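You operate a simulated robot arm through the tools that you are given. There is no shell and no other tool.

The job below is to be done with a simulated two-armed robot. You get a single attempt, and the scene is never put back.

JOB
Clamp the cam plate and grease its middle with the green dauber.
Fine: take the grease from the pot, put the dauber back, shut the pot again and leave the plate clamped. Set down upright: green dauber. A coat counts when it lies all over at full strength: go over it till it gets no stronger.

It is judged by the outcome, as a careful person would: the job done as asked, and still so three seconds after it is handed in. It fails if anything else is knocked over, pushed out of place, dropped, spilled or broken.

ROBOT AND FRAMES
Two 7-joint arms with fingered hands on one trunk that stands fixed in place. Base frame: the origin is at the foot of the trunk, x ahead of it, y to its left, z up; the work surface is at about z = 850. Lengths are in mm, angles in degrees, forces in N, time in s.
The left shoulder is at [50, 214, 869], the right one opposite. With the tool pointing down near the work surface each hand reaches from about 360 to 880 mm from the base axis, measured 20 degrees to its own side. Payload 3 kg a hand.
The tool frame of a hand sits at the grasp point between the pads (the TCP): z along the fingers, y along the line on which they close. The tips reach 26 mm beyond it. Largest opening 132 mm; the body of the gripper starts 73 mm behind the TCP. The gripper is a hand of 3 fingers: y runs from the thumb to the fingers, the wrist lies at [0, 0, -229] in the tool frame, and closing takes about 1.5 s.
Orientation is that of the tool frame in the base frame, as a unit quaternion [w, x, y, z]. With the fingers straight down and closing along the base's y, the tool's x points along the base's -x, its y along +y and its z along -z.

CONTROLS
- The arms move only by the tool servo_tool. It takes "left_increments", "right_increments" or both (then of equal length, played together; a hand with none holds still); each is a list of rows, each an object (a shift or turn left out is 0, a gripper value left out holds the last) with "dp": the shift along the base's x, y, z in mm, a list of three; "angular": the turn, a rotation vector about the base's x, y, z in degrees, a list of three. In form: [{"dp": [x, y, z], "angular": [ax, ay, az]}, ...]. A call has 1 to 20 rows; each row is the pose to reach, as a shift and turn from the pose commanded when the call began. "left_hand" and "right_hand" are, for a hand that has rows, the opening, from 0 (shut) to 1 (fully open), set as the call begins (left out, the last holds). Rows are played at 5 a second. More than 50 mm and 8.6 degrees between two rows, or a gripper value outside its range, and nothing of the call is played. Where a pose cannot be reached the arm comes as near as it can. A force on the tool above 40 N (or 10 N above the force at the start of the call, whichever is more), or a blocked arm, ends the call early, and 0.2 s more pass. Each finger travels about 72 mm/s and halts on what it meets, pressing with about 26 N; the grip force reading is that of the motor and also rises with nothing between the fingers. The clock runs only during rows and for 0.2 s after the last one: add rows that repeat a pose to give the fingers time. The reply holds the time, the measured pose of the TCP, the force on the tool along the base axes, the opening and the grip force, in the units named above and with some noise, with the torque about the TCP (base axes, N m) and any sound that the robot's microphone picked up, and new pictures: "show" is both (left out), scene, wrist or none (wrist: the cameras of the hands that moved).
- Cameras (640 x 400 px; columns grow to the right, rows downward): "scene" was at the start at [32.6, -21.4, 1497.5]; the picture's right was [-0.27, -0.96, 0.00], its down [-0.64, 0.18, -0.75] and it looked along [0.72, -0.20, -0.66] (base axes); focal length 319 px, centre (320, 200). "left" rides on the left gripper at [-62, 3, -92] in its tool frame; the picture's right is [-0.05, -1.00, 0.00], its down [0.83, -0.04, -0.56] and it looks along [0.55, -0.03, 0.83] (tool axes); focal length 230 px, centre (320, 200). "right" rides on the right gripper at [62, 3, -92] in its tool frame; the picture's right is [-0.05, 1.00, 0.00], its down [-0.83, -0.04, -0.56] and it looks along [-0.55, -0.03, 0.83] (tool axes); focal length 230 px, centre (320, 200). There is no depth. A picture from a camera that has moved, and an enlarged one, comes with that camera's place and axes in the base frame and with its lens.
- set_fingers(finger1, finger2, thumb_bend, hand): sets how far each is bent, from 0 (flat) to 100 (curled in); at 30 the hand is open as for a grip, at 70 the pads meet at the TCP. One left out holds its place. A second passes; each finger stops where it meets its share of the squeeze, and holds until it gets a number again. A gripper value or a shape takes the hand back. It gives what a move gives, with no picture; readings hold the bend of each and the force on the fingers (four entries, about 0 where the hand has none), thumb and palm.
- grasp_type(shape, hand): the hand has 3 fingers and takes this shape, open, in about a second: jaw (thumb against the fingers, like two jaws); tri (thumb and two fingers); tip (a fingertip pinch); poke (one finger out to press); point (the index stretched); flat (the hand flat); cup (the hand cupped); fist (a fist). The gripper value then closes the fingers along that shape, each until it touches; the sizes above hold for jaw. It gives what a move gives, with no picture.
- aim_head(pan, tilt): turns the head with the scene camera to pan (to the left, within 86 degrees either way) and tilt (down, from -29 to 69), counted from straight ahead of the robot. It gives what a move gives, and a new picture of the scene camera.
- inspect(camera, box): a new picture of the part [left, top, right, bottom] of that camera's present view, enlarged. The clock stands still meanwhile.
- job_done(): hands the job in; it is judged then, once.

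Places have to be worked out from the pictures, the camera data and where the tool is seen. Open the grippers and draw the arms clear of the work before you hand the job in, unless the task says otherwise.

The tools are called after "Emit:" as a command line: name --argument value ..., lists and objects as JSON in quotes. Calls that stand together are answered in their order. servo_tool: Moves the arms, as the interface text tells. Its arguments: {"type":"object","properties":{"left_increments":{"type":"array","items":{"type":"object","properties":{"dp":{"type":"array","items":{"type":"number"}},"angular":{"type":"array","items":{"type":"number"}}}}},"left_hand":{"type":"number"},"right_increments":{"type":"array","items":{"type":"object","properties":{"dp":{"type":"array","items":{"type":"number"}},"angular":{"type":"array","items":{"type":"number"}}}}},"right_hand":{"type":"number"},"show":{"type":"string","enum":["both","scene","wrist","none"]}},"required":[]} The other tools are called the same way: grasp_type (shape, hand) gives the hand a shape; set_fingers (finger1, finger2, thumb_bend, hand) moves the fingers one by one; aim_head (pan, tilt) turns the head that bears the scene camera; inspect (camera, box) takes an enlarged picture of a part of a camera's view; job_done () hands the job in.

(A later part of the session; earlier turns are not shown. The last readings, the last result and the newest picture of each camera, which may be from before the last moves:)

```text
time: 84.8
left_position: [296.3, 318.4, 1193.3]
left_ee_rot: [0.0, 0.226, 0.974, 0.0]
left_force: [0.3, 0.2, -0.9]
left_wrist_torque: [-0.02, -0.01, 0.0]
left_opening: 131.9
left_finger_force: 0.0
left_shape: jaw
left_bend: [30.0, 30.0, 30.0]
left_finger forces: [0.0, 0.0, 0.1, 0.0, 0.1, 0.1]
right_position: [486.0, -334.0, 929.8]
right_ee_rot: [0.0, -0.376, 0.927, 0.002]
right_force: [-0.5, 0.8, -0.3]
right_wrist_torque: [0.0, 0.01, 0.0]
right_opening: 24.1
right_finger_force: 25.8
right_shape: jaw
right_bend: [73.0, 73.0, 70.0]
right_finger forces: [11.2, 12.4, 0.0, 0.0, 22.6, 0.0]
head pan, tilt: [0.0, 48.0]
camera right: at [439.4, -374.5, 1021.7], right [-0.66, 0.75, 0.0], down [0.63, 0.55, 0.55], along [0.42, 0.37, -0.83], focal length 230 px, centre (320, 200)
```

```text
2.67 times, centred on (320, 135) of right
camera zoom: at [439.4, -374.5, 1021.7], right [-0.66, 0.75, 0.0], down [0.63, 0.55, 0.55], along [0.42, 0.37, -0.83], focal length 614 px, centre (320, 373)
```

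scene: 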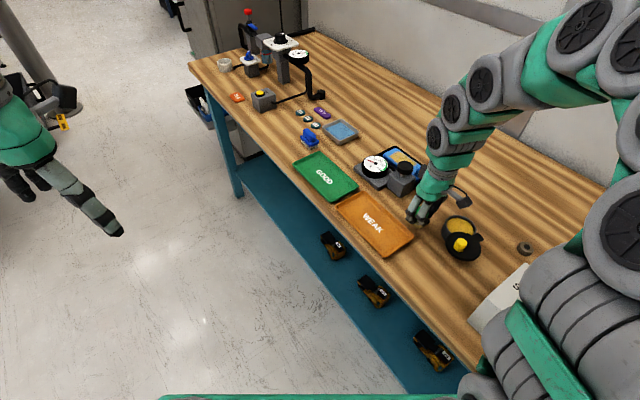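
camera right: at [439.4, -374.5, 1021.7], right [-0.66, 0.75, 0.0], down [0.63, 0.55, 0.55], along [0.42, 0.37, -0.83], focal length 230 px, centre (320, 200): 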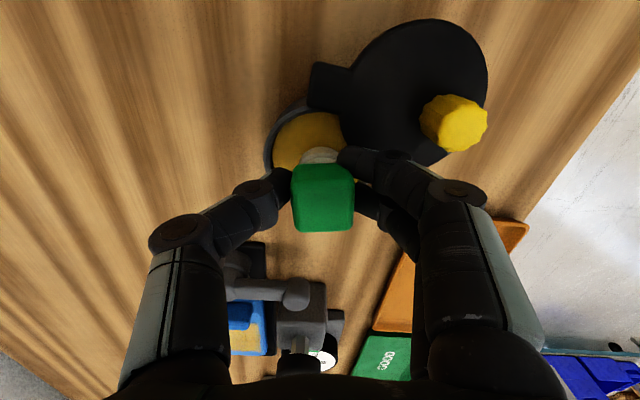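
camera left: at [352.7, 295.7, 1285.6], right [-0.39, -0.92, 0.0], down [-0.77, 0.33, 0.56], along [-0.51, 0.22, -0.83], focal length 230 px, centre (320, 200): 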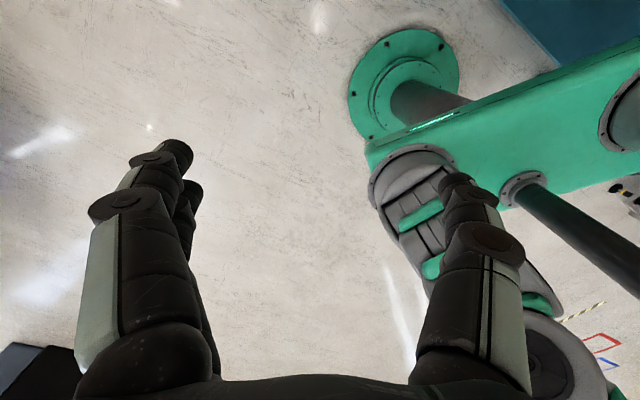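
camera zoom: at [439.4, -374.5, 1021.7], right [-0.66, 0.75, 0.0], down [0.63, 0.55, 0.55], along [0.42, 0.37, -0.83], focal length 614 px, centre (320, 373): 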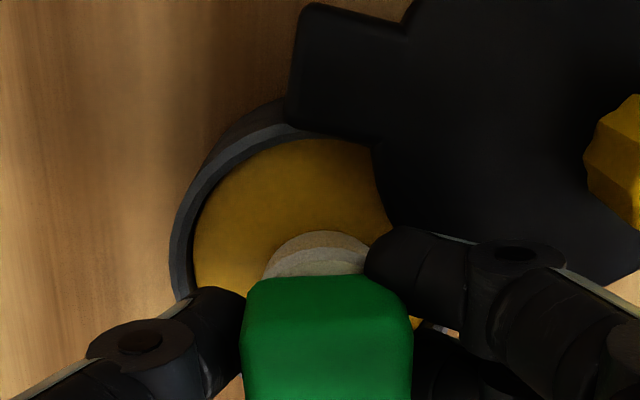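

The rear finger comes close to the lid edge, so I shift the dip point a few mm away from the lid and lower in small steps.

Emit:
servo_tool --right_increments '[{"dp": [6, -3.5, 0]}, {"dp": [6, -3.5, -4]}, {"dp": [6, -3.5, -7]}, {"dp": [6, -3.5, -8.5]}, {"dp": [6, -3.5, -8.5]}]' --show "none"

Emit:
inspect --camera "right" --box '[200, 60, 440, 210]'

Emit:
inspect --camera "scene" --box '[416, 190, 496, 240]'

```text
time: 86.0
left_position: [296.7, 320.8, 1193.0]
left_ee_rot: [0.0, 0.224, 0.974, 0.0]
left_force: [-0.5, 0.7, -0.5]
left_wrist_torque: [0.02, 0.03, 0.02]
left_opening: 131.9
left_finger_force: 0.1
left_shape: jaw
left_bend: [30.0, 30.0, 30.0]
left_finger forces: [0.1, 0.0, 0.0, 0.0, 0.0, 0.1]
right_position: [492.2, -338.9, 920.0]
right_ee_rot: [0.001, -0.376, 0.926, 0.0]
right_force: [0.1, -0.3, 5.0]
right_wrist_torque: [0.02, 0.01, 0.01]
right_opening: 24.3
right_finger_force: 26.0
right_shape: jaw
right_bend: [73.0, 73.0, 70.0]
right_finger forces: [11.4, 13.1, 0.0, 0.0, 23.7, 0.0]
head pan, tilt: [0.0, 48.0]
```

```text
2.67 times, centred on (320, 135) of right
camera zoom: at [445.3, -378.7, 1013.3], right [-0.66, 0.75, 0.0], down [0.63, 0.55, 0.56], along [0.42, 0.37, -0.83], focal length 614 px, centre (320, 373)
```

zoom: 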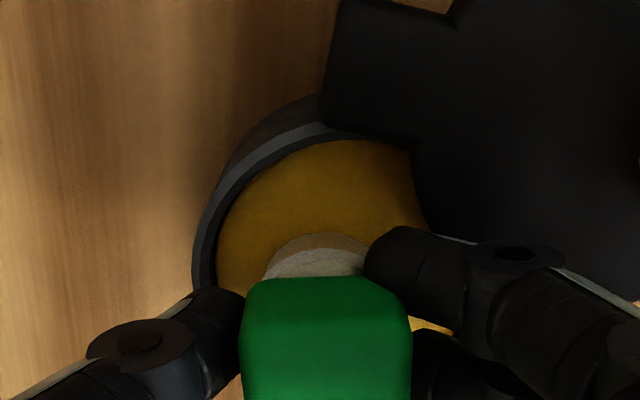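

```text
8.00 times, centred on (456, 215) of scene
camera zoom: at [30.5, 1.3, 1488.0], right [0.0, -1.0, 0.0], down [-0.74, 0.0, -0.67], along [0.67, 0.0, -0.74], focal length 2550 px, centre (-768, 80)
```

zoom: 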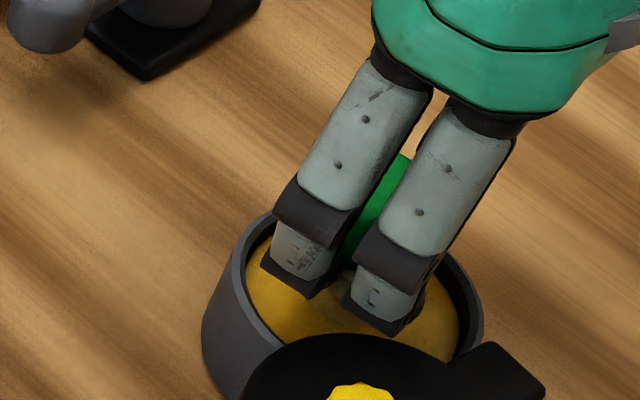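

5 N on the grease. I dwell a little longer this time with 1 mm more press, then lift and check the felt.

Emit:
servo_tool --right_increments '[{"dp": [0, 0, -1]}, {"dp": [0, 0, -1]}, {"dp": [0, 0, -1]}, {"dp": [0, 0, -1]}, {"dp": [0, 0, -1]}, {"dp": [0, 0, 10]}, {"dp": [0, 0, 40]}, {"dp": [0, 0, 80]}, {"dp": [0, 0, 95]}, {"dp": [0, 0, 95]}]' --show "none"

Emit:
inspect --camera "scene" --box '[416, 150, 496, 200]'

Emit:
inspect --camera "right" --box '[200, 60, 440, 210]'

```text
time: 88.2
left_position: [295.4, 319.8, 1193.7]
left_ee_rot: [0.0, 0.224, 0.975, 0.0]
left_force: [0.2, -0.7, 0.2]
left_wrist_torque: [0.01, 0.04, 0.0]
left_opening: 131.8
left_finger_force: 0.1
left_shape: jaw
left_bend: [30.0, 30.0, 30.0]
left_finger forces: [0.0, 0.0, 0.0, 0.0, 0.1, 0.0]
right_position: [492.1, -338.3, 1016.8]
right_ee_rot: [-0.002, -0.376, 0.927, 0.001]
right_force: [0.8, -0.9, -0.9]
right_wrist_torque: [0.02, -0.02, -0.02]
right_opening: 24.4
right_finger_force: 26.2
right_shape: jaw
right_bend: [73.0, 73.0, 70.0]
right_finger forces: [11.4, 13.9, 0.0, 0.0, 24.0, 0.1]
head pan, tilt: [0.0, 48.0]
```

```text
8.00 times, centred on (456, 175) of scene
camera zoom: at [30.5, 1.3, 1488.0], right [0.0, -1.0, 0.0], down [-0.74, 0.0, -0.67], along [0.67, 0.0, -0.74], focal length 2550 px, centre (-768, 400)
```

zoom: 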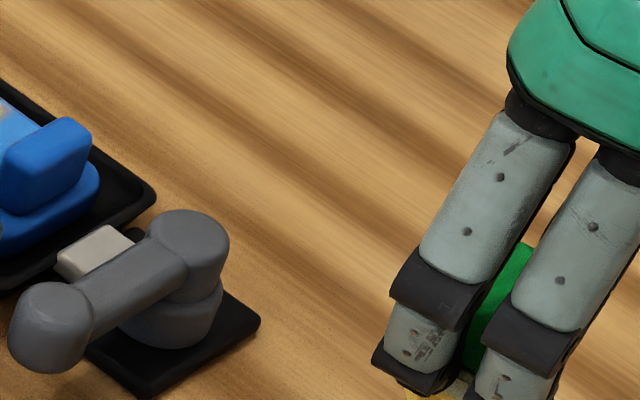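

```text
2.67 times, centred on (320, 135) of right
camera zoom: at [444.4, -378.4, 1108.2], right [-0.66, 0.75, 0.0], down [0.63, 0.55, 0.55], along [0.42, 0.37, -0.83], focal length 614 px, centre (320, 373)
```

zoom: 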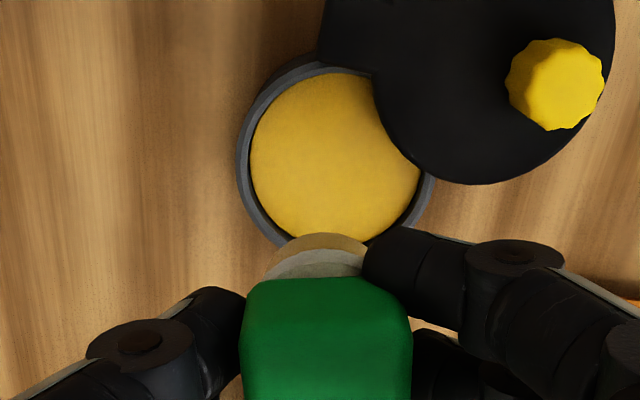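

Felt is loaded again. I carry it to the plate's far end of the patch and lower to contact.

Emit:
servo_tool --right_increments '[{"dp": [45, 16, 0]}, {"dp": [90, 33, 0]}, {"dp": [135, 50, 0]}, {"dp": [180, 66, 0]}, {"dp": [225, 83, 0]}, {"dp": [260, 96, 0]}, {"dp": [276, 102.2, -10]}, {"dp": [276, 102.2, -55]}, {"dp": [276, 102.2, -95]}, {"dp": [276, 102.2, -103]}, {"dp": [276, 102.2, -105]}, {"dp": [276, 102.2, -105]}]' --show "wrist"

```text
time: 90.8
left_position: [295.0, 319.8, 1192.8]
left_ee_rot: [0.0, 0.225, 0.974, 0.0]
left_force: [0.0, 0.3, 0.0]
left_wrist_torque: [0.02, 0.02, -0.01]
left_opening: 131.8
left_finger_force: 0.1
left_shape: jaw
left_bend: [30.0, 30.0, 30.0]
left_finger forces: [0.0, 0.0, 0.1, 0.0, 0.0, 0.0]
right_position: [768.2, -236.2, 912.4]
right_ee_rot: [0.0, -0.376, 0.927, 0.0]
right_force: [0.3, 0.5, 6.3]
right_wrist_torque: [0.08, 0.01, -0.02]
right_opening: 24.1
right_finger_force: 26.4
right_shape: jaw
right_bend: [73.0, 73.0, 70.0]
right_finger forces: [11.0, 13.9, 0.0, 0.0, 23.5, 0.0]
head pan, tilt: [0.0, 48.0]
camera right: at [721.5, -276.3, 1003.8], right [-0.66, 0.75, 0.0], down [0.63, 0.55, 0.56], along [0.42, 0.37, -0.83], focal length 230 px, centre (320, 200)
```

right: 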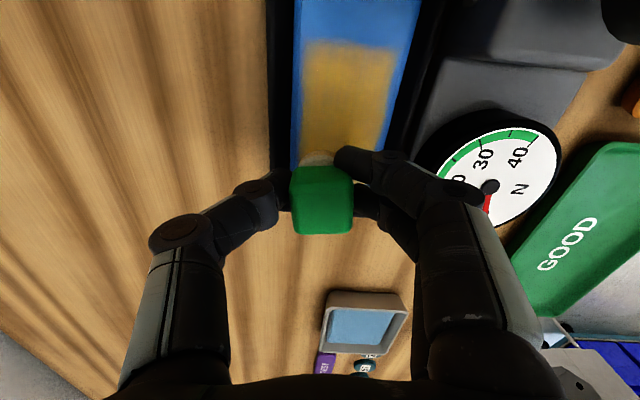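

Contact at 6 N. I go over the patch in three lanes.

Emit:
servo_tool --right_increments '[{"dp": [-10.4, -7.8, 0]}, {"dp": [-20.8, -15.7, 0]}, {"dp": [-31.2, -23.5, 0]}, {"dp": [-41.5, -31.3, 0]}, {"dp": [-47.5, -23.3, 0]}, {"dp": [-37.2, -15.5, 0]}, {"dp": [-26.8, -7.7, 0]}, {"dp": [-16.4, 0.2, 0]}, {"dp": [-6, 8, 0]}, {"dp": [-12, 16, 0]}, {"dp": [-22.4, 8.2, 0]}, {"dp": [-32.8, 0.3, 0]}, {"dp": [-43.2, -7.5, 0]}, {"dp": [-53.5, -15.3, 0]}, {"dp": [-43.2, -7.5, 0]}, {"dp": [-32.8, 0.3, 0]}, {"dp": [-22.4, 8.2, 0]}, {"dp": [-12, 16, 0]}]' --show "wrist"

Emit:
inspect --camera "right" --box '[240, 0, 440, 150]'

Emit:
inspect --camera "scene" --box '[376, 140, 456, 190]'

```text
time: 94.6
left_position: [295.6, 320.6, 1191.8]
left_ee_rot: [0.0, 0.225, 0.974, 0.0]
left_force: [0.7, -0.1, -0.3]
left_wrist_torque: [0.0, 0.0, 0.0]
left_opening: 132.1
left_finger_force: 0.1
left_shape: jaw
left_bend: [30.0, 30.0, 30.0]
left_finger forces: [0.1, 0.0, 0.0, 0.0, 0.0, 0.0]
right_position: [757.6, -219.8, 911.7]
right_ee_rot: [-0.001, -0.376, 0.926, 0.001]
right_force: [-0.4, -0.5, 6.8]
right_wrist_torque: [0.0, 0.0, -0.01]
right_opening: 24.2
right_finger_force: 25.9
right_shape: jaw
right_bend: [73.0, 73.0, 71.0]
right_finger forces: [12.5, 15.6, 0.0, 0.0, 24.2, 0.0]
head pan, tilt: [0.0, 48.0]
camera right: at [709.9, -260.2, 1003.3], right [-0.66, 0.75, 0.0], down [0.63, 0.55, 0.56], along [0.42, 0.37, -0.83], focal length 230 px, centre (320, 200)
```

right: 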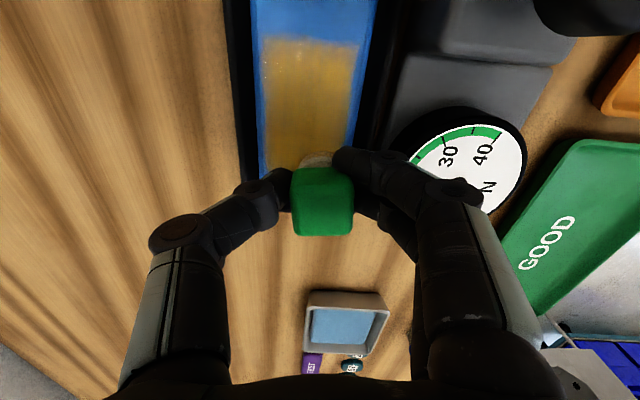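

```text
2.67 times, centred on (340, 75) of right
camera zoom: at [709.9, -260.2, 1003.3], right [-0.66, 0.75, 0.0], down [0.63, 0.55, 0.56], along [0.42, 0.37, -0.83], focal length 614 px, centre (267, 533)
```

zoom: 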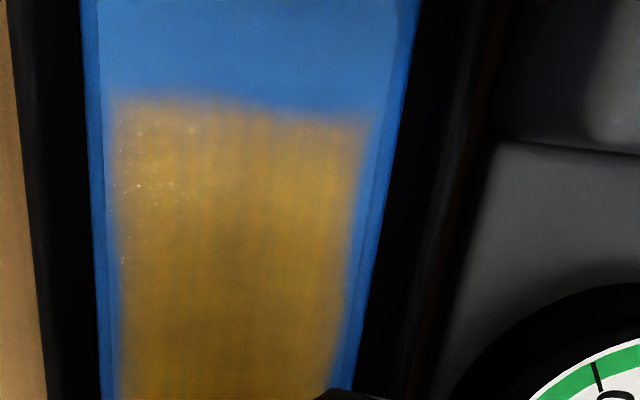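

```text
8.00 times, centred on (416, 165) of scene
camera zoom: at [30.4, 1.3, 1488.0], right [0.0, -1.0, 0.0], down [-0.74, 0.0, -0.67], along [0.67, 0.0, -0.74], focal length 2550 px, centre (-448, 480)
```

zoom: 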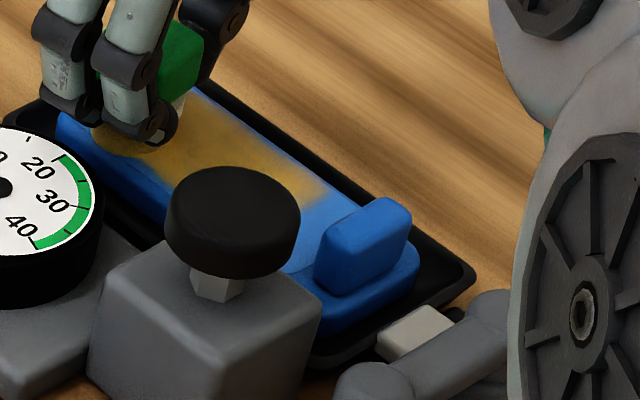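

The coat is denser. I go over it again in the reverse order, then lift to compare.

Emit:
servo_tool --right_increments '[{"dp": [-10.4, -7.8, 0]}, {"dp": [-20.8, -15.7, 0]}, {"dp": [-31.2, -23.5, 0]}, {"dp": [-41.5, -31.3, 0]}, {"dp": [-35.5, -39.3, 0]}, {"dp": [-25.1, -31.5, 0]}, {"dp": [-14.7, -23.6, 0]}, {"dp": [-4.4, -15.8, 0]}, {"dp": [6, -8, 0]}, {"dp": [12, -16, 0]}, {"dp": [1.6, -23.8, 0]}, {"dp": [-8.8, -31.7, 0]}, {"dp": [-19.2, -39.5, 0]}, {"dp": [-29.5, -47.3, 0]}, {"dp": [-35.5, -39.3, 0]}, {"dp": [-41.5, -31.3, 0]}, {"dp": [-41.5, -31.3, 15]}, {"dp": [-15, -10, 50]}, {"dp": [10, 10, 85]}, {"dp": [20, 2, 105]}]' --show "wrist"

Emit:
inspect --camera "right" --box '[240, 0, 440, 150]'

Emit:
inspect --camera "scene" --box '[376, 110, 472, 190]'

```text
time: 98.8
left_position: [295.8, 318.7, 1192.5]
left_ee_rot: [0.001, 0.225, 0.974, 0.0]
left_force: [-0.6, -0.2, -0.2]
left_wrist_torque: [0.02, -0.01, 0.0]
left_opening: 131.9
left_finger_force: 0.1
left_shape: jaw
left_bend: [30.0, 30.0, 30.0]
left_finger forces: [0.0, 0.1, 0.1, 0.0, 0.0, 0.0]
right_position: [776.7, -218.5, 1017.4]
right_ee_rot: [0.0, -0.377, 0.926, 0.0]
right_force: [-0.3, 0.5, -0.6]
right_wrist_torque: [-0.01, 0.01, 0.03]
right_opening: 23.8
right_finger_force: 26.1
right_shape: jaw
right_bend: [73.0, 73.0, 71.0]
right_finger forces: [11.6, 14.7, 0.1, 0.1, 22.4, 0.1]
head pan, tilt: [0.0, 48.0]
camera right: at [729.3, -259.0, 1108.5], right [-0.66, 0.75, 0.0], down [0.63, 0.55, 0.56], along [0.42, 0.37, -0.83], focal length 230 px, centre (320, 200)
```

right: 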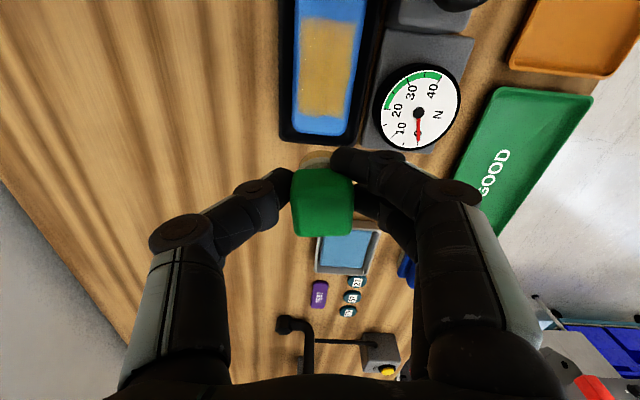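

```text
2.67 times, centred on (340, 75) of right
camera zoom: at [729.3, -259.0, 1108.5], right [-0.66, 0.75, 0.0], down [0.63, 0.55, 0.56], along [0.42, 0.37, -0.83], focal length 614 px, centre (267, 533)
```

zoom: 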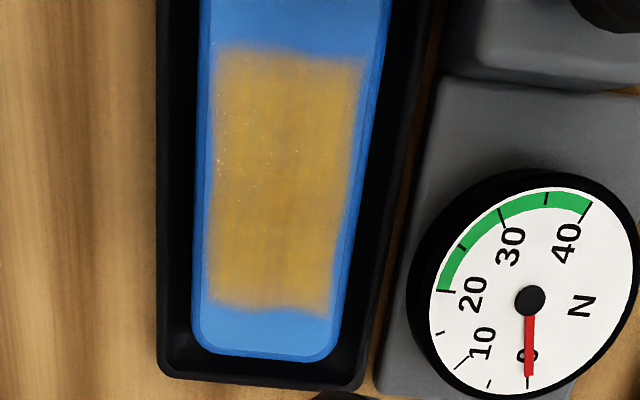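

```text
5.00 times, centred on (424, 150) of scene
camera zoom: at [30.5, 1.3, 1488.0], right [0.0, -1.0, 0.0], down [-0.74, 0.0, -0.67], along [0.67, 0.0, -0.74], focal length 1594 px, centre (-200, 450)
```

zoom: 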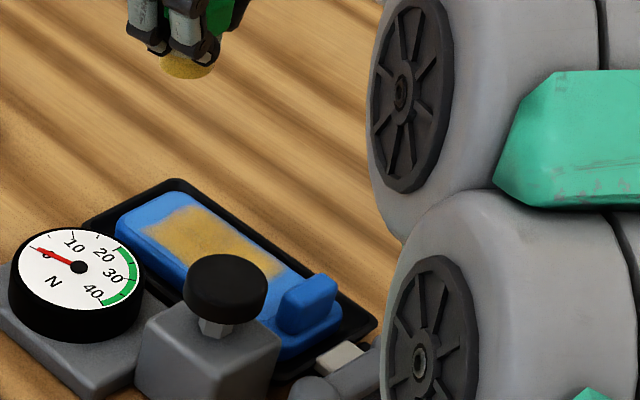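

I zoom closer onto the coat to judge evenness.

Emit:
inspect --camera "right" --box '[290, 5, 370, 55]'

Emit:
inspect --camera "right" --box '[290, 55, 370, 125]'

Emit:
inspect --camera "scene" --box '[380, 142, 436, 177]'

```text
8.00 times, centred on (330, 30) of right
camera zoom: at [729.3, -259.0, 1108.5], right [-0.66, 0.75, 0.0], down [0.63, 0.55, 0.56], along [0.42, 0.37, -0.83], focal length 1841 px, centre (240, 1560)
```

zoom: 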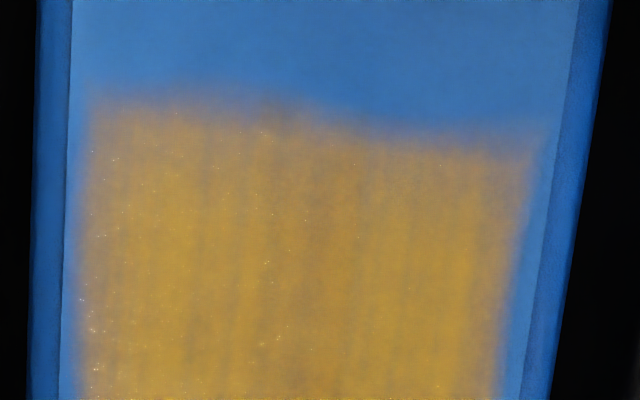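

```text
5.71 times, centred on (330, 90) of right
camera zoom: at [729.3, -259.0, 1108.5], right [-0.66, 0.75, 0.0], down [0.63, 0.55, 0.56], along [0.42, 0.37, -0.83], focal length 1315 px, centre (263, 829)
```

zoom: 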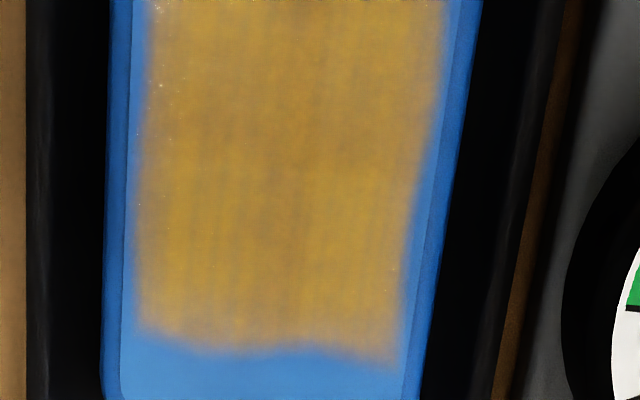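

```text
11.43 times, centred on (408, 160) of scene
camera zoom: at [30.5, 1.3, 1488.0], right [0.0, -1.0, 0.0], down [-0.74, 0.0, -0.67], along [0.67, 0.0, -0.74], focal length 3643 px, centre (-686, 663)
```

zoom: 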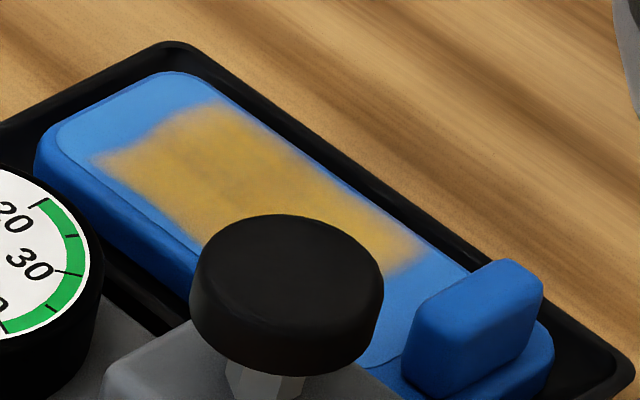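

The coat's outline is fixed; strength is still a little uneven. I check how loaded the felt still is.

Emit:
inspect --camera "scene" --box '[395, 105, 435, 130]'

```text
16.00 times, centred on (415, 118) of scene
camera zoom: at [30.5, 1.3, 1488.0], right [0.0, -1.0, 0.0], down [-0.74, 0.0, -0.67], along [0.67, 0.0, -0.74], focal length 5100 px, centre (-1200, 1520)
```

zoom: 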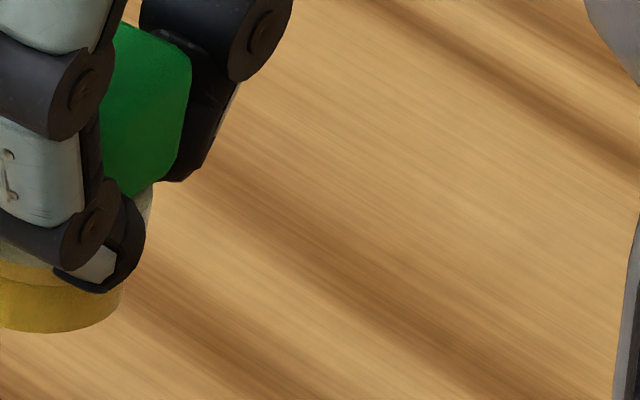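

The felt is still well loaded, so I keep going over the patch in four lanes.

Emit:
servo_tool --right_increments '[{"dp": [-10, -1, -45]}, {"dp": [-20, -2, -90]}, {"dp": [-20, -2, -105.3]}, {"dp": [-34.8, -10.6, -105.3]}, {"dp": [-49.2, -21.5, -105.3]}, {"dp": [-62.7, -31.7, -105.3]}, {"dp": [-57.9, -38.1, -105.3]}, {"dp": [-44.4, -27.9, -105.3]}, {"dp": [-30, -17, -105.3]}, {"dp": [-16.4, -6.8, -105.3]}, {"dp": [-11.6, -13.2, -105.3]}, {"dp": [-25.2, -23.4, -105.3]}, {"dp": [-39.6, -34.3, -105.3]}, {"dp": [-53.1, -44.5, -105.3]}, {"dp": [-48.3, -50.9, -105.3]}, {"dp": [-34.8, -40.7, -105.3]}, {"dp": [-20.4, -29.8, -105.3]}, {"dp": [-6.8, -19.6, -105.3]}]' --show "none"

Emit:
servo_tool --right_increments '[{"dp": [-9.4, -7.1, 0]}, {"dp": [-18.8, -14.2, 0]}, {"dp": [-28.2, -21.2, 0]}, {"dp": [-37.6, -28.3, 0]}, {"dp": [-42.4, -21.9, 0]}, {"dp": [-33, -14.8, 0]}, {"dp": [-23.6, -7.7, 0]}, {"dp": [-14.2, -0.7, 0]}, {"dp": [-4.8, 6.4, 0]}, {"dp": [-9.6, 12.8, 0]}, {"dp": [-19, 5.7, 0]}, {"dp": [-28.4, -1.4, 0]}, {"dp": [-37.8, -8.4, 0]}, {"dp": [-47.2, -15.5, 0]}, {"dp": [-52, -9.1, 0]}, {"dp": [-42.6, -2, 0]}, {"dp": [-33.2, 5.1, 0]}, {"dp": [-23.8, 12.1, 0]}, {"dp": [-14.4, 19.2, 0]}]' --show "none"

Emit:
servo_tool --right_increments '[{"dp": [0, 0, 15]}, {"dp": [5, 0, 60]}, {"dp": [21.2, 0.4, 105.3]}, {"dp": [21.2, 0.4, 105.3]}]' --show "wrist"

Emit:
inspect --camera "right" --box '[290, 5, 370, 55]'

Emit:
inspect --camera "right" --box '[290, 55, 370, 125]'

Emit:
inspect --camera "scene" --box '[380, 142, 436, 177]'

```text
time: 102.6
left_position: [295.7, 319.2, 1192.3]
left_ee_rot: [0.001, 0.225, 0.974, 0.0]
left_force: [-0.9, 0.6, 0.3]
left_wrist_torque: [0.01, 0.07, 0.0]
left_opening: 131.6
left_finger_force: 0.1
left_shape: jaw
left_bend: [30.0, 30.0, 30.0]
left_finger forces: [0.1, 0.1, 0.1, 0.1, 0.0, 0.0]
right_position: [770.3, -236.7, 910.7]
right_ee_rot: [0.001, -0.376, 0.927, 0.001]
right_force: [-0.4, 0.5, 0.8]
right_wrist_torque: [0.01, -0.03, -0.02]
right_opening: 24.0
right_finger_force: 25.8
right_shape: jaw
right_bend: [74.0, 73.0, 71.0]
right_finger forces: [12.2, 15.5, 0.0, 0.0, 22.6, 0.0]
head pan, tilt: [0.0, 48.0]
```

```text
time: 106.6
left_position: [296.3, 320.2, 1194.3]
left_ee_rot: [0.001, 0.225, 0.974, 0.0]
left_force: [0.2, 0.4, 0.3]
left_wrist_torque: [0.0, -0.04, -0.02]
left_opening: 132.0
left_finger_force: 0.0
left_shape: jaw
left_bend: [30.0, 30.0, 30.0]
left_finger forces: [0.0, 0.0, 0.0, 0.0, 0.0, 0.0]
right_position: [755.9, -217.9, 910.4]
right_ee_rot: [0.0, -0.377, 0.926, 0.0]
right_force: [-0.1, -0.4, 3.0]
right_wrist_torque: [0.05, 0.01, 0.01]
right_opening: 23.2
right_finger_force: 26.0
right_shape: jaw
right_bend: [74.0, 73.0, 71.0]
right_finger forces: [11.4, 15.4, 0.0, 0.0, 22.3, 0.0]
head pan, tilt: [0.0, 48.0]
```

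```text
time: 107.6
left_position: [296.3, 320.0, 1192.8]
left_ee_rot: [0.0, 0.225, 0.974, 0.0]
left_force: [-0.4, 0.3, -0.4]
left_wrist_torque: [-0.01, -0.05, 0.01]
left_opening: 131.6
left_finger_force: 0.0
left_shape: jaw
left_bend: [30.0, 30.0, 30.0]
left_finger forces: [0.1, 0.1, 0.0, 0.1, 0.1, 0.0]
right_position: [777.1, -217.0, 1016.3]
right_ee_rot: [0.0, -0.377, 0.926, -0.001]
right_force: [0.0, 0.0, -0.2]
right_wrist_torque: [0.02, -0.02, 0.0]
right_opening: 23.1
right_finger_force: 25.8
right_shape: jaw
right_bend: [74.0, 73.0, 71.0]
right_finger forces: [11.0, 14.8, 0.0, 0.0, 21.9, 0.0]
head pan, tilt: [0.0, 48.0]
camera right: at [730.2, -258.5, 1108.1], right [-0.66, 0.75, 0.0], down [0.63, 0.55, 0.56], along [0.42, 0.37, -0.83], focal length 230 px, centre (320, 200)
```

right: 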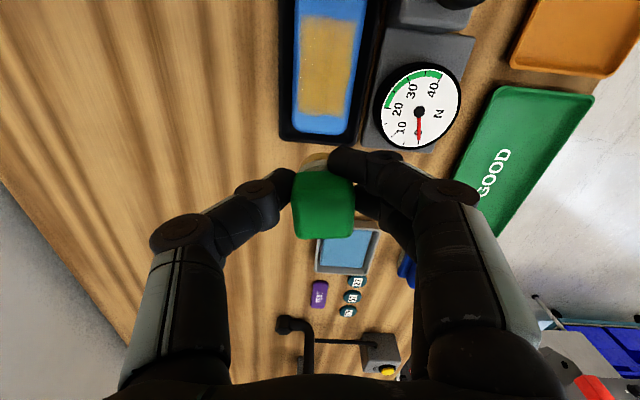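

```text
8.00 times, centred on (330, 30) of right
camera zoom: at [730.2, -258.5, 1108.1], right [-0.66, 0.75, 0.0], down [0.63, 0.55, 0.56], along [0.42, 0.37, -0.83], focal length 1841 px, centre (240, 1560)
```

zoom: 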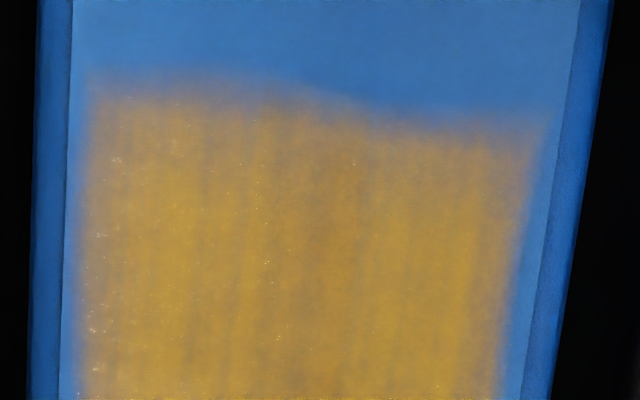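

```text
5.71 times, centred on (330, 90) of right
camera zoom: at [730.2, -258.5, 1108.1], right [-0.66, 0.75, 0.0], down [0.63, 0.55, 0.56], along [0.42, 0.37, -0.83], focal length 1315 px, centre (263, 829)
```

zoom: 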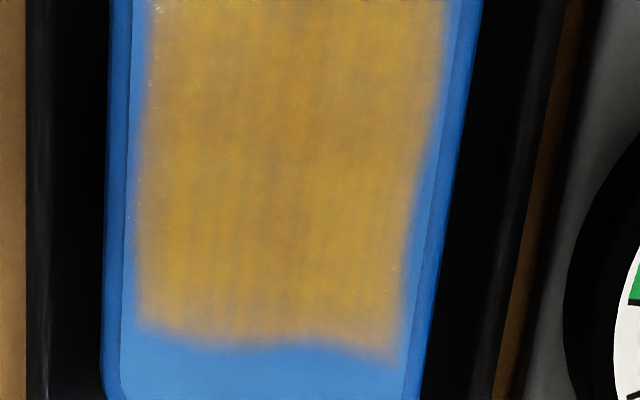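

```text
11.43 times, centred on (408, 160) of scene
camera zoom: at [30.5, 1.3, 1488.0], right [0.0, -1.0, 0.0], down [-0.74, 0.0, -0.67], along [0.67, 0.0, -0.74], focal length 3643 px, centre (-686, 663)
```

zoom: 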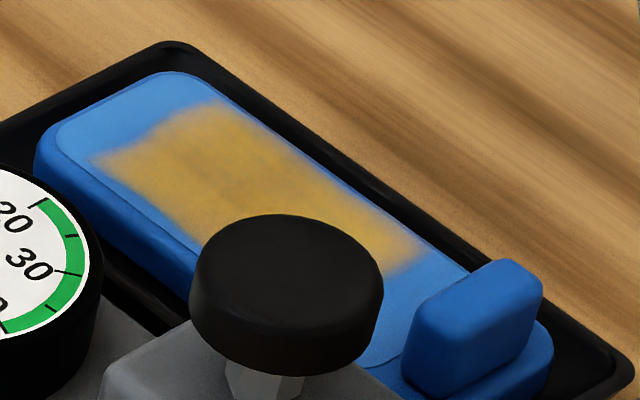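

The coat looks almost unchanged, but contact was light (1–3 N) at the end. I check the felt before another, firmer round.

Emit:
inspect --camera "scene" --box '[385, 105, 425, 130]'

Emit:
inspect --camera "right" --box '[260, 130, 380, 250]'

```text
16.00 times, centred on (405, 118) of scene
camera zoom: at [30.5, 1.3, 1488.0], right [0.0, -1.0, 0.0], down [-0.74, 0.0, -0.67], along [0.67, 0.0, -0.74], focal length 5100 px, centre (-1040, 1520)
```

zoom: 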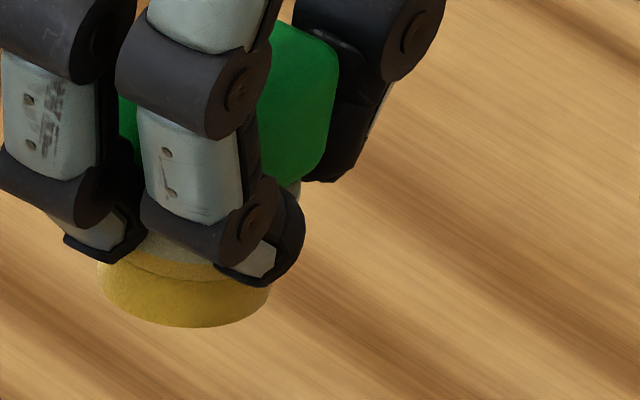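

```text
3.33 times, centred on (320, 190) of right
camera zoom: at [730.2, -258.5, 1108.1], right [-0.66, 0.75, 0.0], down [0.63, 0.55, 0.56], along [0.42, 0.37, -0.83], focal length 767 px, centre (320, 233)
```

zoom: 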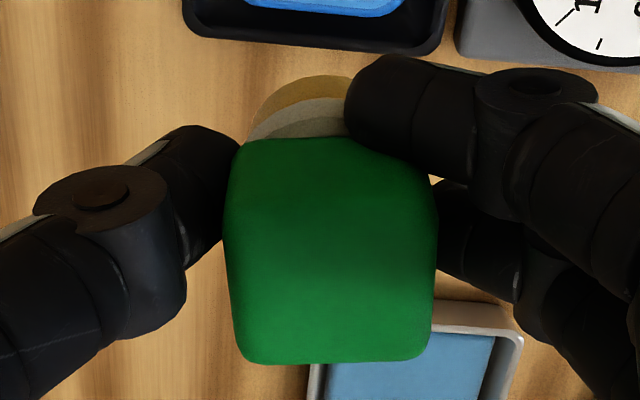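

The felt stays strongly yellow, suggesting the plate is nearly saturated. I do one more firm round with checked contact force.

Emit:
servo_tool --right_increments '[{"dp": [-10, 0, -45]}, {"dp": [-20, -0.4, -90]}, {"dp": [-20, -0.4, -104]}, {"dp": [-20, -0.4, -106]}, {"dp": [-20, -0.4, -107]}, {"dp": [-20, -0.4, -107]}]' --show "none"

```text
time: 109.0
left_position: [295.7, 320.6, 1192.0]
left_ee_rot: [0.0, 0.226, 0.974, 0.0]
left_force: [0.0, -0.5, -1.0]
left_wrist_torque: [0.0, 0.01, 0.01]
left_opening: 131.5
left_finger_force: 0.1
left_shape: jaw
left_bend: [30.0, 30.0, 30.0]
left_finger forces: [0.0, 0.1, 0.0, 0.0, 0.0, 0.0]
right_position: [757.3, -218.3, 909.1]
right_ee_rot: [0.001, -0.377, 0.926, 0.001]
right_force: [2.7, -1.0, 15.6]
right_wrist_torque: [0.08, -0.08, 0.01]
right_opening: 23.5
right_finger_force: 26.4
right_shape: jaw
right_bend: [74.0, 73.0, 71.0]
right_finger forces: [11.0, 16.9, 0.1, 0.0, 26.2, 0.1]
head pan, tilt: [0.0, 48.0]
```

15 N contact now. I do a full four-lane pass at this pressure.

Emit:
servo_tool --right_increments '[{"dp": [-10.4, -7.8, 0.4]}, {"dp": [-20.8, -15.7, 0.4]}, {"dp": [-31.2, -23.5, 0.4]}, {"dp": [-41.5, -31.3, 0.4]}, {"dp": [-36.7, -37.7, 0.4]}, {"dp": [-26.4, -29.9, 0.4]}, {"dp": [-16, -22.1, 0.4]}, {"dp": [-5.6, -14.2, 0.4]}, {"dp": [4.8, -6.4, 0.4]}, {"dp": [9.6, -12.8, 0.4]}, {"dp": [-0.8, -20.6, 0.4]}, {"dp": [-11.2, -28.5, 0.4]}, {"dp": [-21.6, -36.3, 0.4]}, {"dp": [-31.9, -44.1, 0.4]}, {"dp": [-27.1, -50.5, 0.4]}, {"dp": [-16.8, -42.7, 0.4]}, {"dp": [-6.4, -34.9, 0.4]}, {"dp": [4, -27, 0.4]}, {"dp": [14.4, -19.2, 0.4]}]' --show "none"

Emit:
servo_tool --right_increments '[{"dp": [0, 0, 15]}, {"dp": [3, 6, 60]}, {"dp": [5.6, 19.6, 106.6]}, {"dp": [5.6, 19.6, 106.6]}]' --show "wrist"

Emit:
inspect --camera "right" --box '[290, 5, 370, 55]'

Emit:
inspect --camera "right" --box '[290, 55, 370, 125]'

Emit:
inspect --camera "scene" --box '[380, 142, 436, 177]'

```text
time: 113.0
left_position: [295.9, 319.8, 1192.6]
left_ee_rot: [0.0, 0.225, 0.974, -0.001]
left_force: [-0.3, 0.0, 0.2]
left_wrist_torque: [-0.02, -0.03, -0.01]
left_opening: 132.1
left_finger_force: 0.0
left_shape: jaw
left_bend: [30.0, 30.0, 30.0]
left_finger forces: [0.0, 0.0, 0.0, 0.1, 0.0, 0.0]
right_position: [772.0, -236.1, 910.0]
right_ee_rot: [0.0, -0.377, 0.926, 0.0]
right_force: [-0.7, 0.1, 4.7]
right_wrist_torque: [0.04, 0.05, 0.03]
right_opening: 23.9
right_finger_force: 26.0
right_shape: jaw
right_bend: [74.0, 73.0, 71.0]
right_finger forces: [11.0, 15.9, 0.1, 0.0, 21.0, 0.0]
head pan, tilt: [0.0, 48.0]
```

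```text
time: 114.0
left_position: [295.6, 320.1, 1193.3]
left_ee_rot: [0.0, 0.226, 0.974, 0.0]
left_force: [-0.2, 0.6, 0.1]
left_wrist_torque: [-0.03, -0.03, -0.01]
left_opening: 132.0
left_finger_force: 0.1
left_shape: jaw
left_bend: [30.0, 30.0, 30.0]
left_finger forces: [0.0, 0.0, 0.0, 0.0, 0.1, 0.0]
right_position: [776.1, -218.4, 1015.4]
right_ee_rot: [0.0, -0.377, 0.926, 0.001]
right_force: [-0.2, 0.1, -0.2]
right_wrist_torque: [0.0, 0.0, -0.01]
right_opening: 23.4
right_finger_force: 26.2
right_shape: jaw
right_bend: [74.0, 73.0, 71.0]
right_finger forces: [9.5, 14.5, 0.0, 0.1, 19.1, 0.0]
head pan, tilt: [0.0, 48.0]
camera right: at [729.5, -259.2, 1108.5], right [-0.66, 0.75, 0.0], down [0.63, 0.55, 0.56], along [0.42, 0.37, -0.83], focal length 230 px, centre (320, 200)
```

right: 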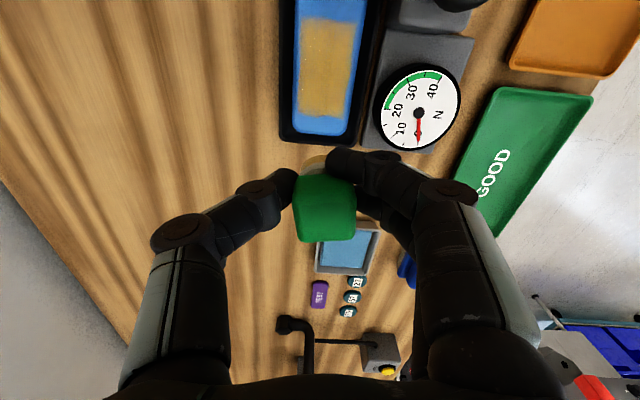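

```text
8.00 times, centred on (330, 30) of right
camera zoom: at [729.5, -259.2, 1108.5], right [-0.66, 0.75, 0.0], down [0.63, 0.55, 0.56], along [0.42, 0.37, -0.83], focal length 1841 px, centre (240, 1560)
```

zoom: 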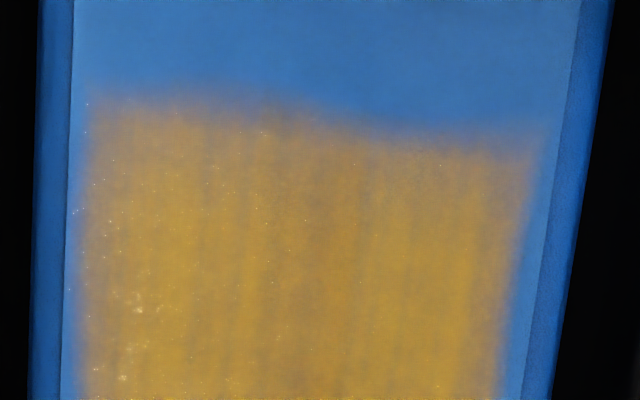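

```text
5.71 times, centred on (330, 90) of right
camera zoom: at [729.5, -259.2, 1108.5], right [-0.66, 0.75, 0.0], down [0.63, 0.55, 0.56], along [0.42, 0.37, -0.83], focal length 1315 px, centre (263, 829)
```

zoom: 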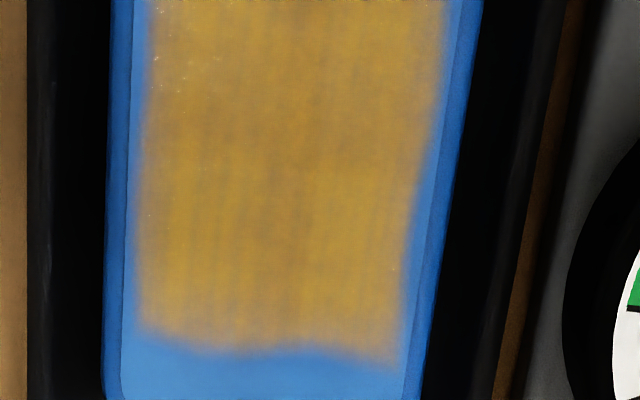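

```text
11.43 times, centred on (408, 160) of scene
camera zoom: at [30.5, 1.3, 1488.0], right [0.0, -1.0, 0.0], down [-0.74, 0.0, -0.67], along [0.67, 0.0, -0.74], focal length 3643 px, centre (-686, 663)
```

zoom: 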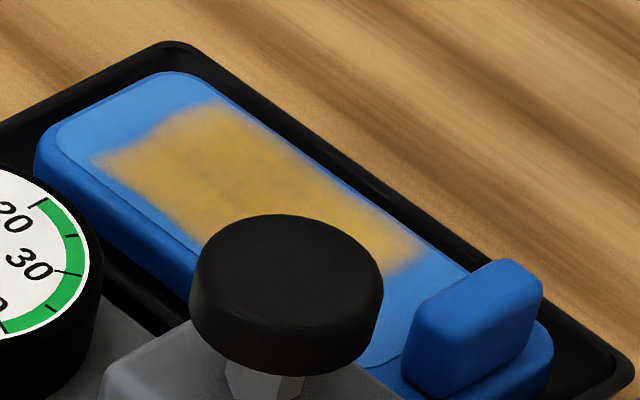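

Scene pictures before and after this firm, loaded pass are identical, and the felt stayed yellow: the coat is at full strength all over its area. I take the dauber back to its place.

Emit:
servo_tool --right_increments '[{"dp": [-45, -5, 10]}, {"dp": [-90, -9, 10]}, {"dp": [-135, -14, 10]}, {"dp": [-180, -18, 10]}, {"dp": [-225, -22, 0]}, {"dp": [-260.6, -26.6, -15]}, {"dp": [-260.6, -26.6, -60]}, {"dp": [-260.6, -26.6, -100]}, {"dp": [-260.6, -26.6, -118]}, {"dp": [-260.6, -26.6, -122]}, {"dp": [-260.6, -26.6, -122]}]' --show "wrist"

Emit:
inspect --camera "scene" --box '[390, 190, 470, 240]'

```text
time: 116.4
left_position: [295.3, 319.8, 1193.0]
left_ee_rot: [0.0, 0.225, 0.974, 0.001]
left_force: [-0.4, -0.1, -0.1]
left_wrist_torque: [-0.01, 0.01, -0.01]
left_opening: 131.8
left_finger_force: 0.1
left_shape: jaw
left_bend: [30.0, 30.0, 30.0]
left_finger forces: [0.0, 0.0, 0.0, 0.0, 0.1, 0.0]
right_position: [516.3, -246.5, 894.8]
right_ee_rot: [0.0, -0.376, 0.927, 0.001]
right_force: [0.0, -0.6, 0.2]
right_wrist_torque: [0.0, -0.01, -0.02]
right_opening: 22.2
right_finger_force: 25.9
right_shape: jaw
right_bend: [74.0, 73.0, 71.0]
right_finger forces: [8.7, 14.5, 0.1, 0.1, 17.1, 0.1]
head pan, tilt: [0.0, 48.0]
camera right: at [468.7, -284.8, 986.5], right [-0.66, 0.75, 0.0], down [0.63, 0.55, 0.56], along [0.42, 0.37, -0.83], focal length 230 px, centre (320, 200)
```

right: 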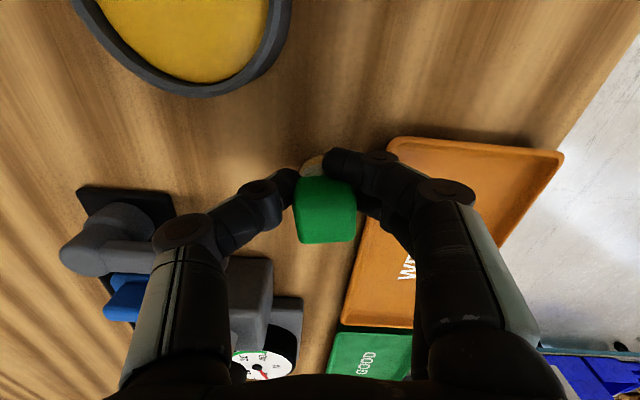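

```text
8.00 times, centred on (430, 215) of scene
camera zoom: at [30.5, 1.3, 1488.0], right [0.0, -1.0, 0.0], down [-0.74, 0.0, -0.67], along [0.67, 0.0, -0.74], focal length 2550 px, centre (-560, 80)
```

zoom: 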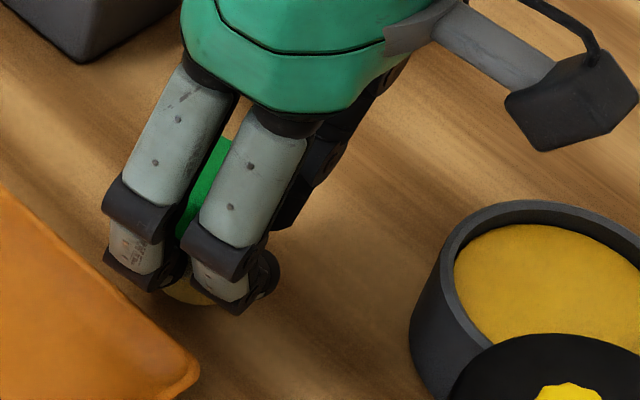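

I lower the last few millimetres until it touches the bench.

Emit:
servo_tool --right_increments '[{"dp": [0, 1, -1.5]}, {"dp": [0, 1, -3]}, {"dp": [0, 1, -4]}, {"dp": [0, 1, -4]}]' --show "none"

```text
time: 117.4
left_position: [296.1, 318.7, 1193.8]
left_ee_rot: [0.0, 0.225, 0.974, 0.0]
left_force: [0.1, 0.4, -0.1]
left_wrist_torque: [-0.01, -0.02, -0.01]
left_opening: 132.2
left_finger_force: 0.0
left_shape: jaw
left_bend: [30.0, 30.0, 30.0]
left_finger forces: [0.1, 0.1, 0.0, 0.1, 0.1, 0.1]
right_position: [516.4, -244.4, 889.2]
right_ee_rot: [-0.001, -0.376, 0.927, 0.001]
right_force: [0.2, -0.2, -1.0]
right_wrist_torque: [-0.04, 0.0, 0.02]
right_opening: 22.4
right_finger_force: 26.8
right_shape: jaw
right_bend: [74.0, 73.0, 71.0]
right_finger forces: [8.6, 14.5, 0.0, 0.1, 17.2, 0.0]
head pan, tilt: [0.0, 48.0]
```

Emit:
servo_tool --right_increments '[{"dp": [0, 0, -1]}, {"dp": [0, 0, -1.5]}, {"dp": [0, 0, -1.5]}]' --show "none"

```text
time: 118.2
left_position: [296.4, 319.6, 1193.2]
left_ee_rot: [0.0, 0.226, 0.974, 0.0]
left_force: [0.7, -0.1, -0.4]
left_wrist_torque: [-0.03, 0.03, 0.02]
left_opening: 132.2
left_finger_force: 0.0
left_shape: jaw
left_bend: [30.0, 30.0, 30.0]
left_finger forces: [0.1, 0.0, 0.0, 0.0, 0.0, 0.0]
right_position: [515.6, -243.3, 889.4]
right_ee_rot: [0.0, -0.376, 0.927, 0.0]
right_force: [-1.4, -2.6, 6.6]
right_wrist_torque: [0.08, -0.02, 0.03]
right_opening: 22.3
right_finger_force: 25.6
right_shape: jaw
right_bend: [74.0, 73.0, 71.0]
right_finger forces: [9.2, 14.8, 0.0, 0.0, 18.8, 0.0]
head pan, tilt: [0.0, 48.0]
```

The dauber touches the bench (6.6 N) at its original spot. I open just enough and lift straight away.

Emit:
servo_tool --right_increments '[{"dp": [0, 0, 0.5]}, {"dp": [0, 0, 0.5]}, {"dp": [0, 0, 0.5]}, {"dp": [0, 0, 0.5]}]' --right_hand 0.36 --show "none"

Emit:
inspect --camera "right" --box '[160, 80, 480, 280]'

```text
time: 119.2
left_position: [297.8, 319.4, 1192.0]
left_ee_rot: [0.0, 0.225, 0.974, 0.001]
left_force: [1.0, 0.5, 0.4]
left_wrist_torque: [0.03, 0.01, -0.01]
left_opening: 132.3
left_finger_force: 0.1
left_shape: jaw
left_bend: [30.0, 30.0, 30.0]
left_finger forces: [0.0, 0.1, 0.0, 0.0, 0.0, 0.1]
right_position: [515.1, -243.7, 890.3]
right_ee_rot: [0.0, -0.376, 0.926, 0.0]
right_force: [1.1, -0.8, 2.8]
right_wrist_torque: [0.01, 0.01, 0.02]
right_opening: 45.9
right_finger_force: 0.1
right_shape: jaw
right_bend: [74.0, 74.0, 70.0]
right_finger forces: [0.5, 2.2, 0.0, 0.0, 0.0, 0.0]
head pan, tilt: [0.0, 48.0]
```

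```text
2.00 times, centred on (320, 180) of right
camera zoom: at [468.7, -283.9, 981.5], right [-0.66, 0.75, 0.0], down [0.63, 0.55, 0.56], along [0.42, 0.37, -0.83], focal length 460 px, centre (320, 240)
```

zoom: 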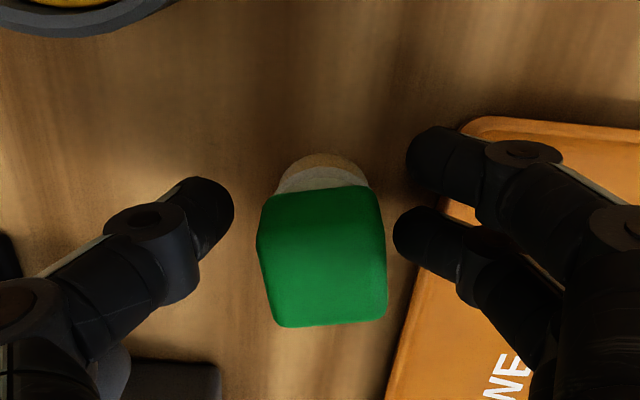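

A finger is lightly touching something (2 N, likely the tray rim), so I move 2 mm away from it and lift straight up.

Emit:
servo_tool --right_increments '[{"dp": [1, -1.2, 1]}, {"dp": [1.2, -1.6, 15]}, {"dp": [1.2, -1.6, 50]}, {"dp": [1.2, -1.6, 90]}, {"dp": [1.2, -1.6, 120]}, {"dp": [1.2, -1.6, 120]}]' --show "both"

Emit:
inspect --camera "scene" --box '[380, 180, 508, 260]'

Emit:
inspect --camera "scene" --box '[280, 130, 440, 260]'

```text
time: 120.6
left_position: [295.7, 320.1, 1192.8]
left_ee_rot: [0.0, 0.225, 0.974, 0.0]
left_force: [-0.9, -0.9, 0.9]
left_wrist_torque: [0.02, -0.02, -0.01]
left_opening: 131.8
left_finger_force: 0.1
left_shape: jaw
left_bend: [30.0, 30.0, 30.0]
left_finger forces: [0.0, 0.0, 0.1, 0.0, 0.0, 0.1]
right_position: [517.7, -245.1, 1009.0]
right_ee_rot: [0.0, -0.377, 0.926, 0.002]
right_force: [0.0, -0.6, -0.7]
right_wrist_torque: [-0.03, -0.03, -0.01]
right_opening: 47.2
right_finger_force: 0.0
right_shape: jaw
right_bend: [74.0, 74.0, 70.0]
right_finger forces: [0.2, 0.0, 0.0, 0.1, 0.0, 0.0]
head pan, tilt: [0.0, 48.0]
camera right: at [470.7, -285.7, 1101.0], right [-0.66, 0.75, 0.0], down [0.63, 0.55, 0.55], along [0.42, 0.37, -0.83], focal length 230 px, centre (320, 200)
```

scene: 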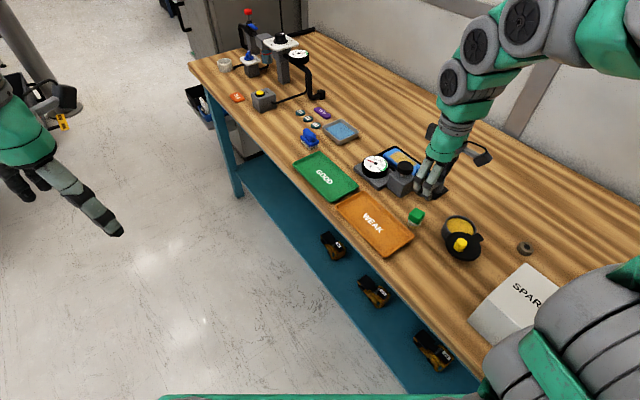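
right: 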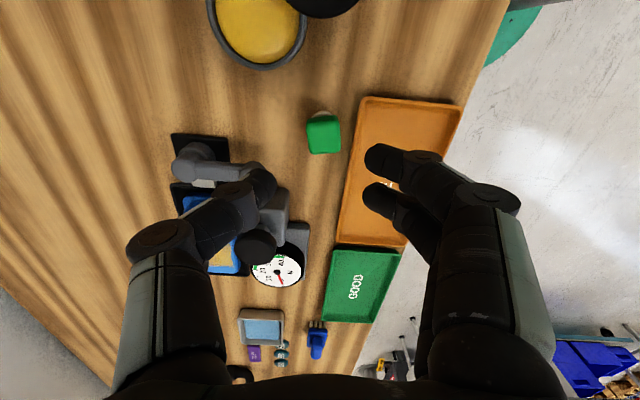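

```text
5.00 times, centred on (444, 220) of scene
camera zoom: at [30.5, 1.3, 1488.0], right [0.0, -1.0, 0.0], down [-0.74, 0.0, -0.67], along [0.67, 0.0, -0.74], focal length 1594 px, centre (-300, 100)
```

zoom: 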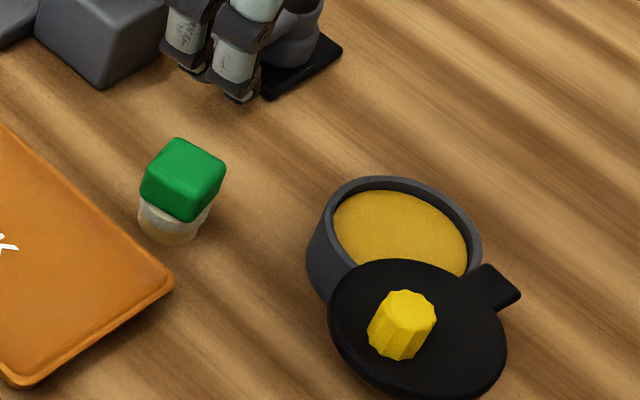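

```text
3.08 times, centred on (360, 195) of scene
camera zoom: at [30.5, 1.3, 1488.0], right [0.0, -1.0, 0.0], down [-0.74, 0.0, -0.67], along [0.67, 0.0, -0.74], focal length 981 px, centre (197, 215)
```

zoom: 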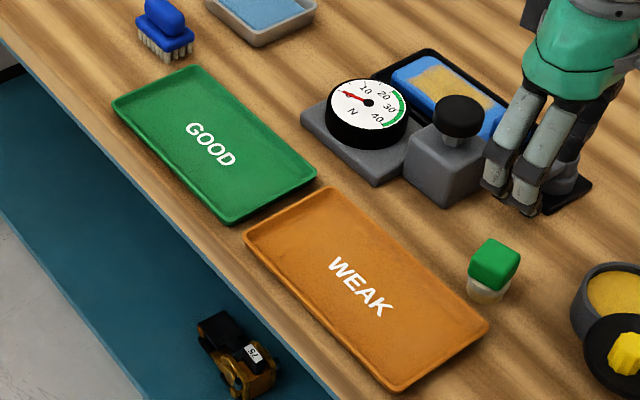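

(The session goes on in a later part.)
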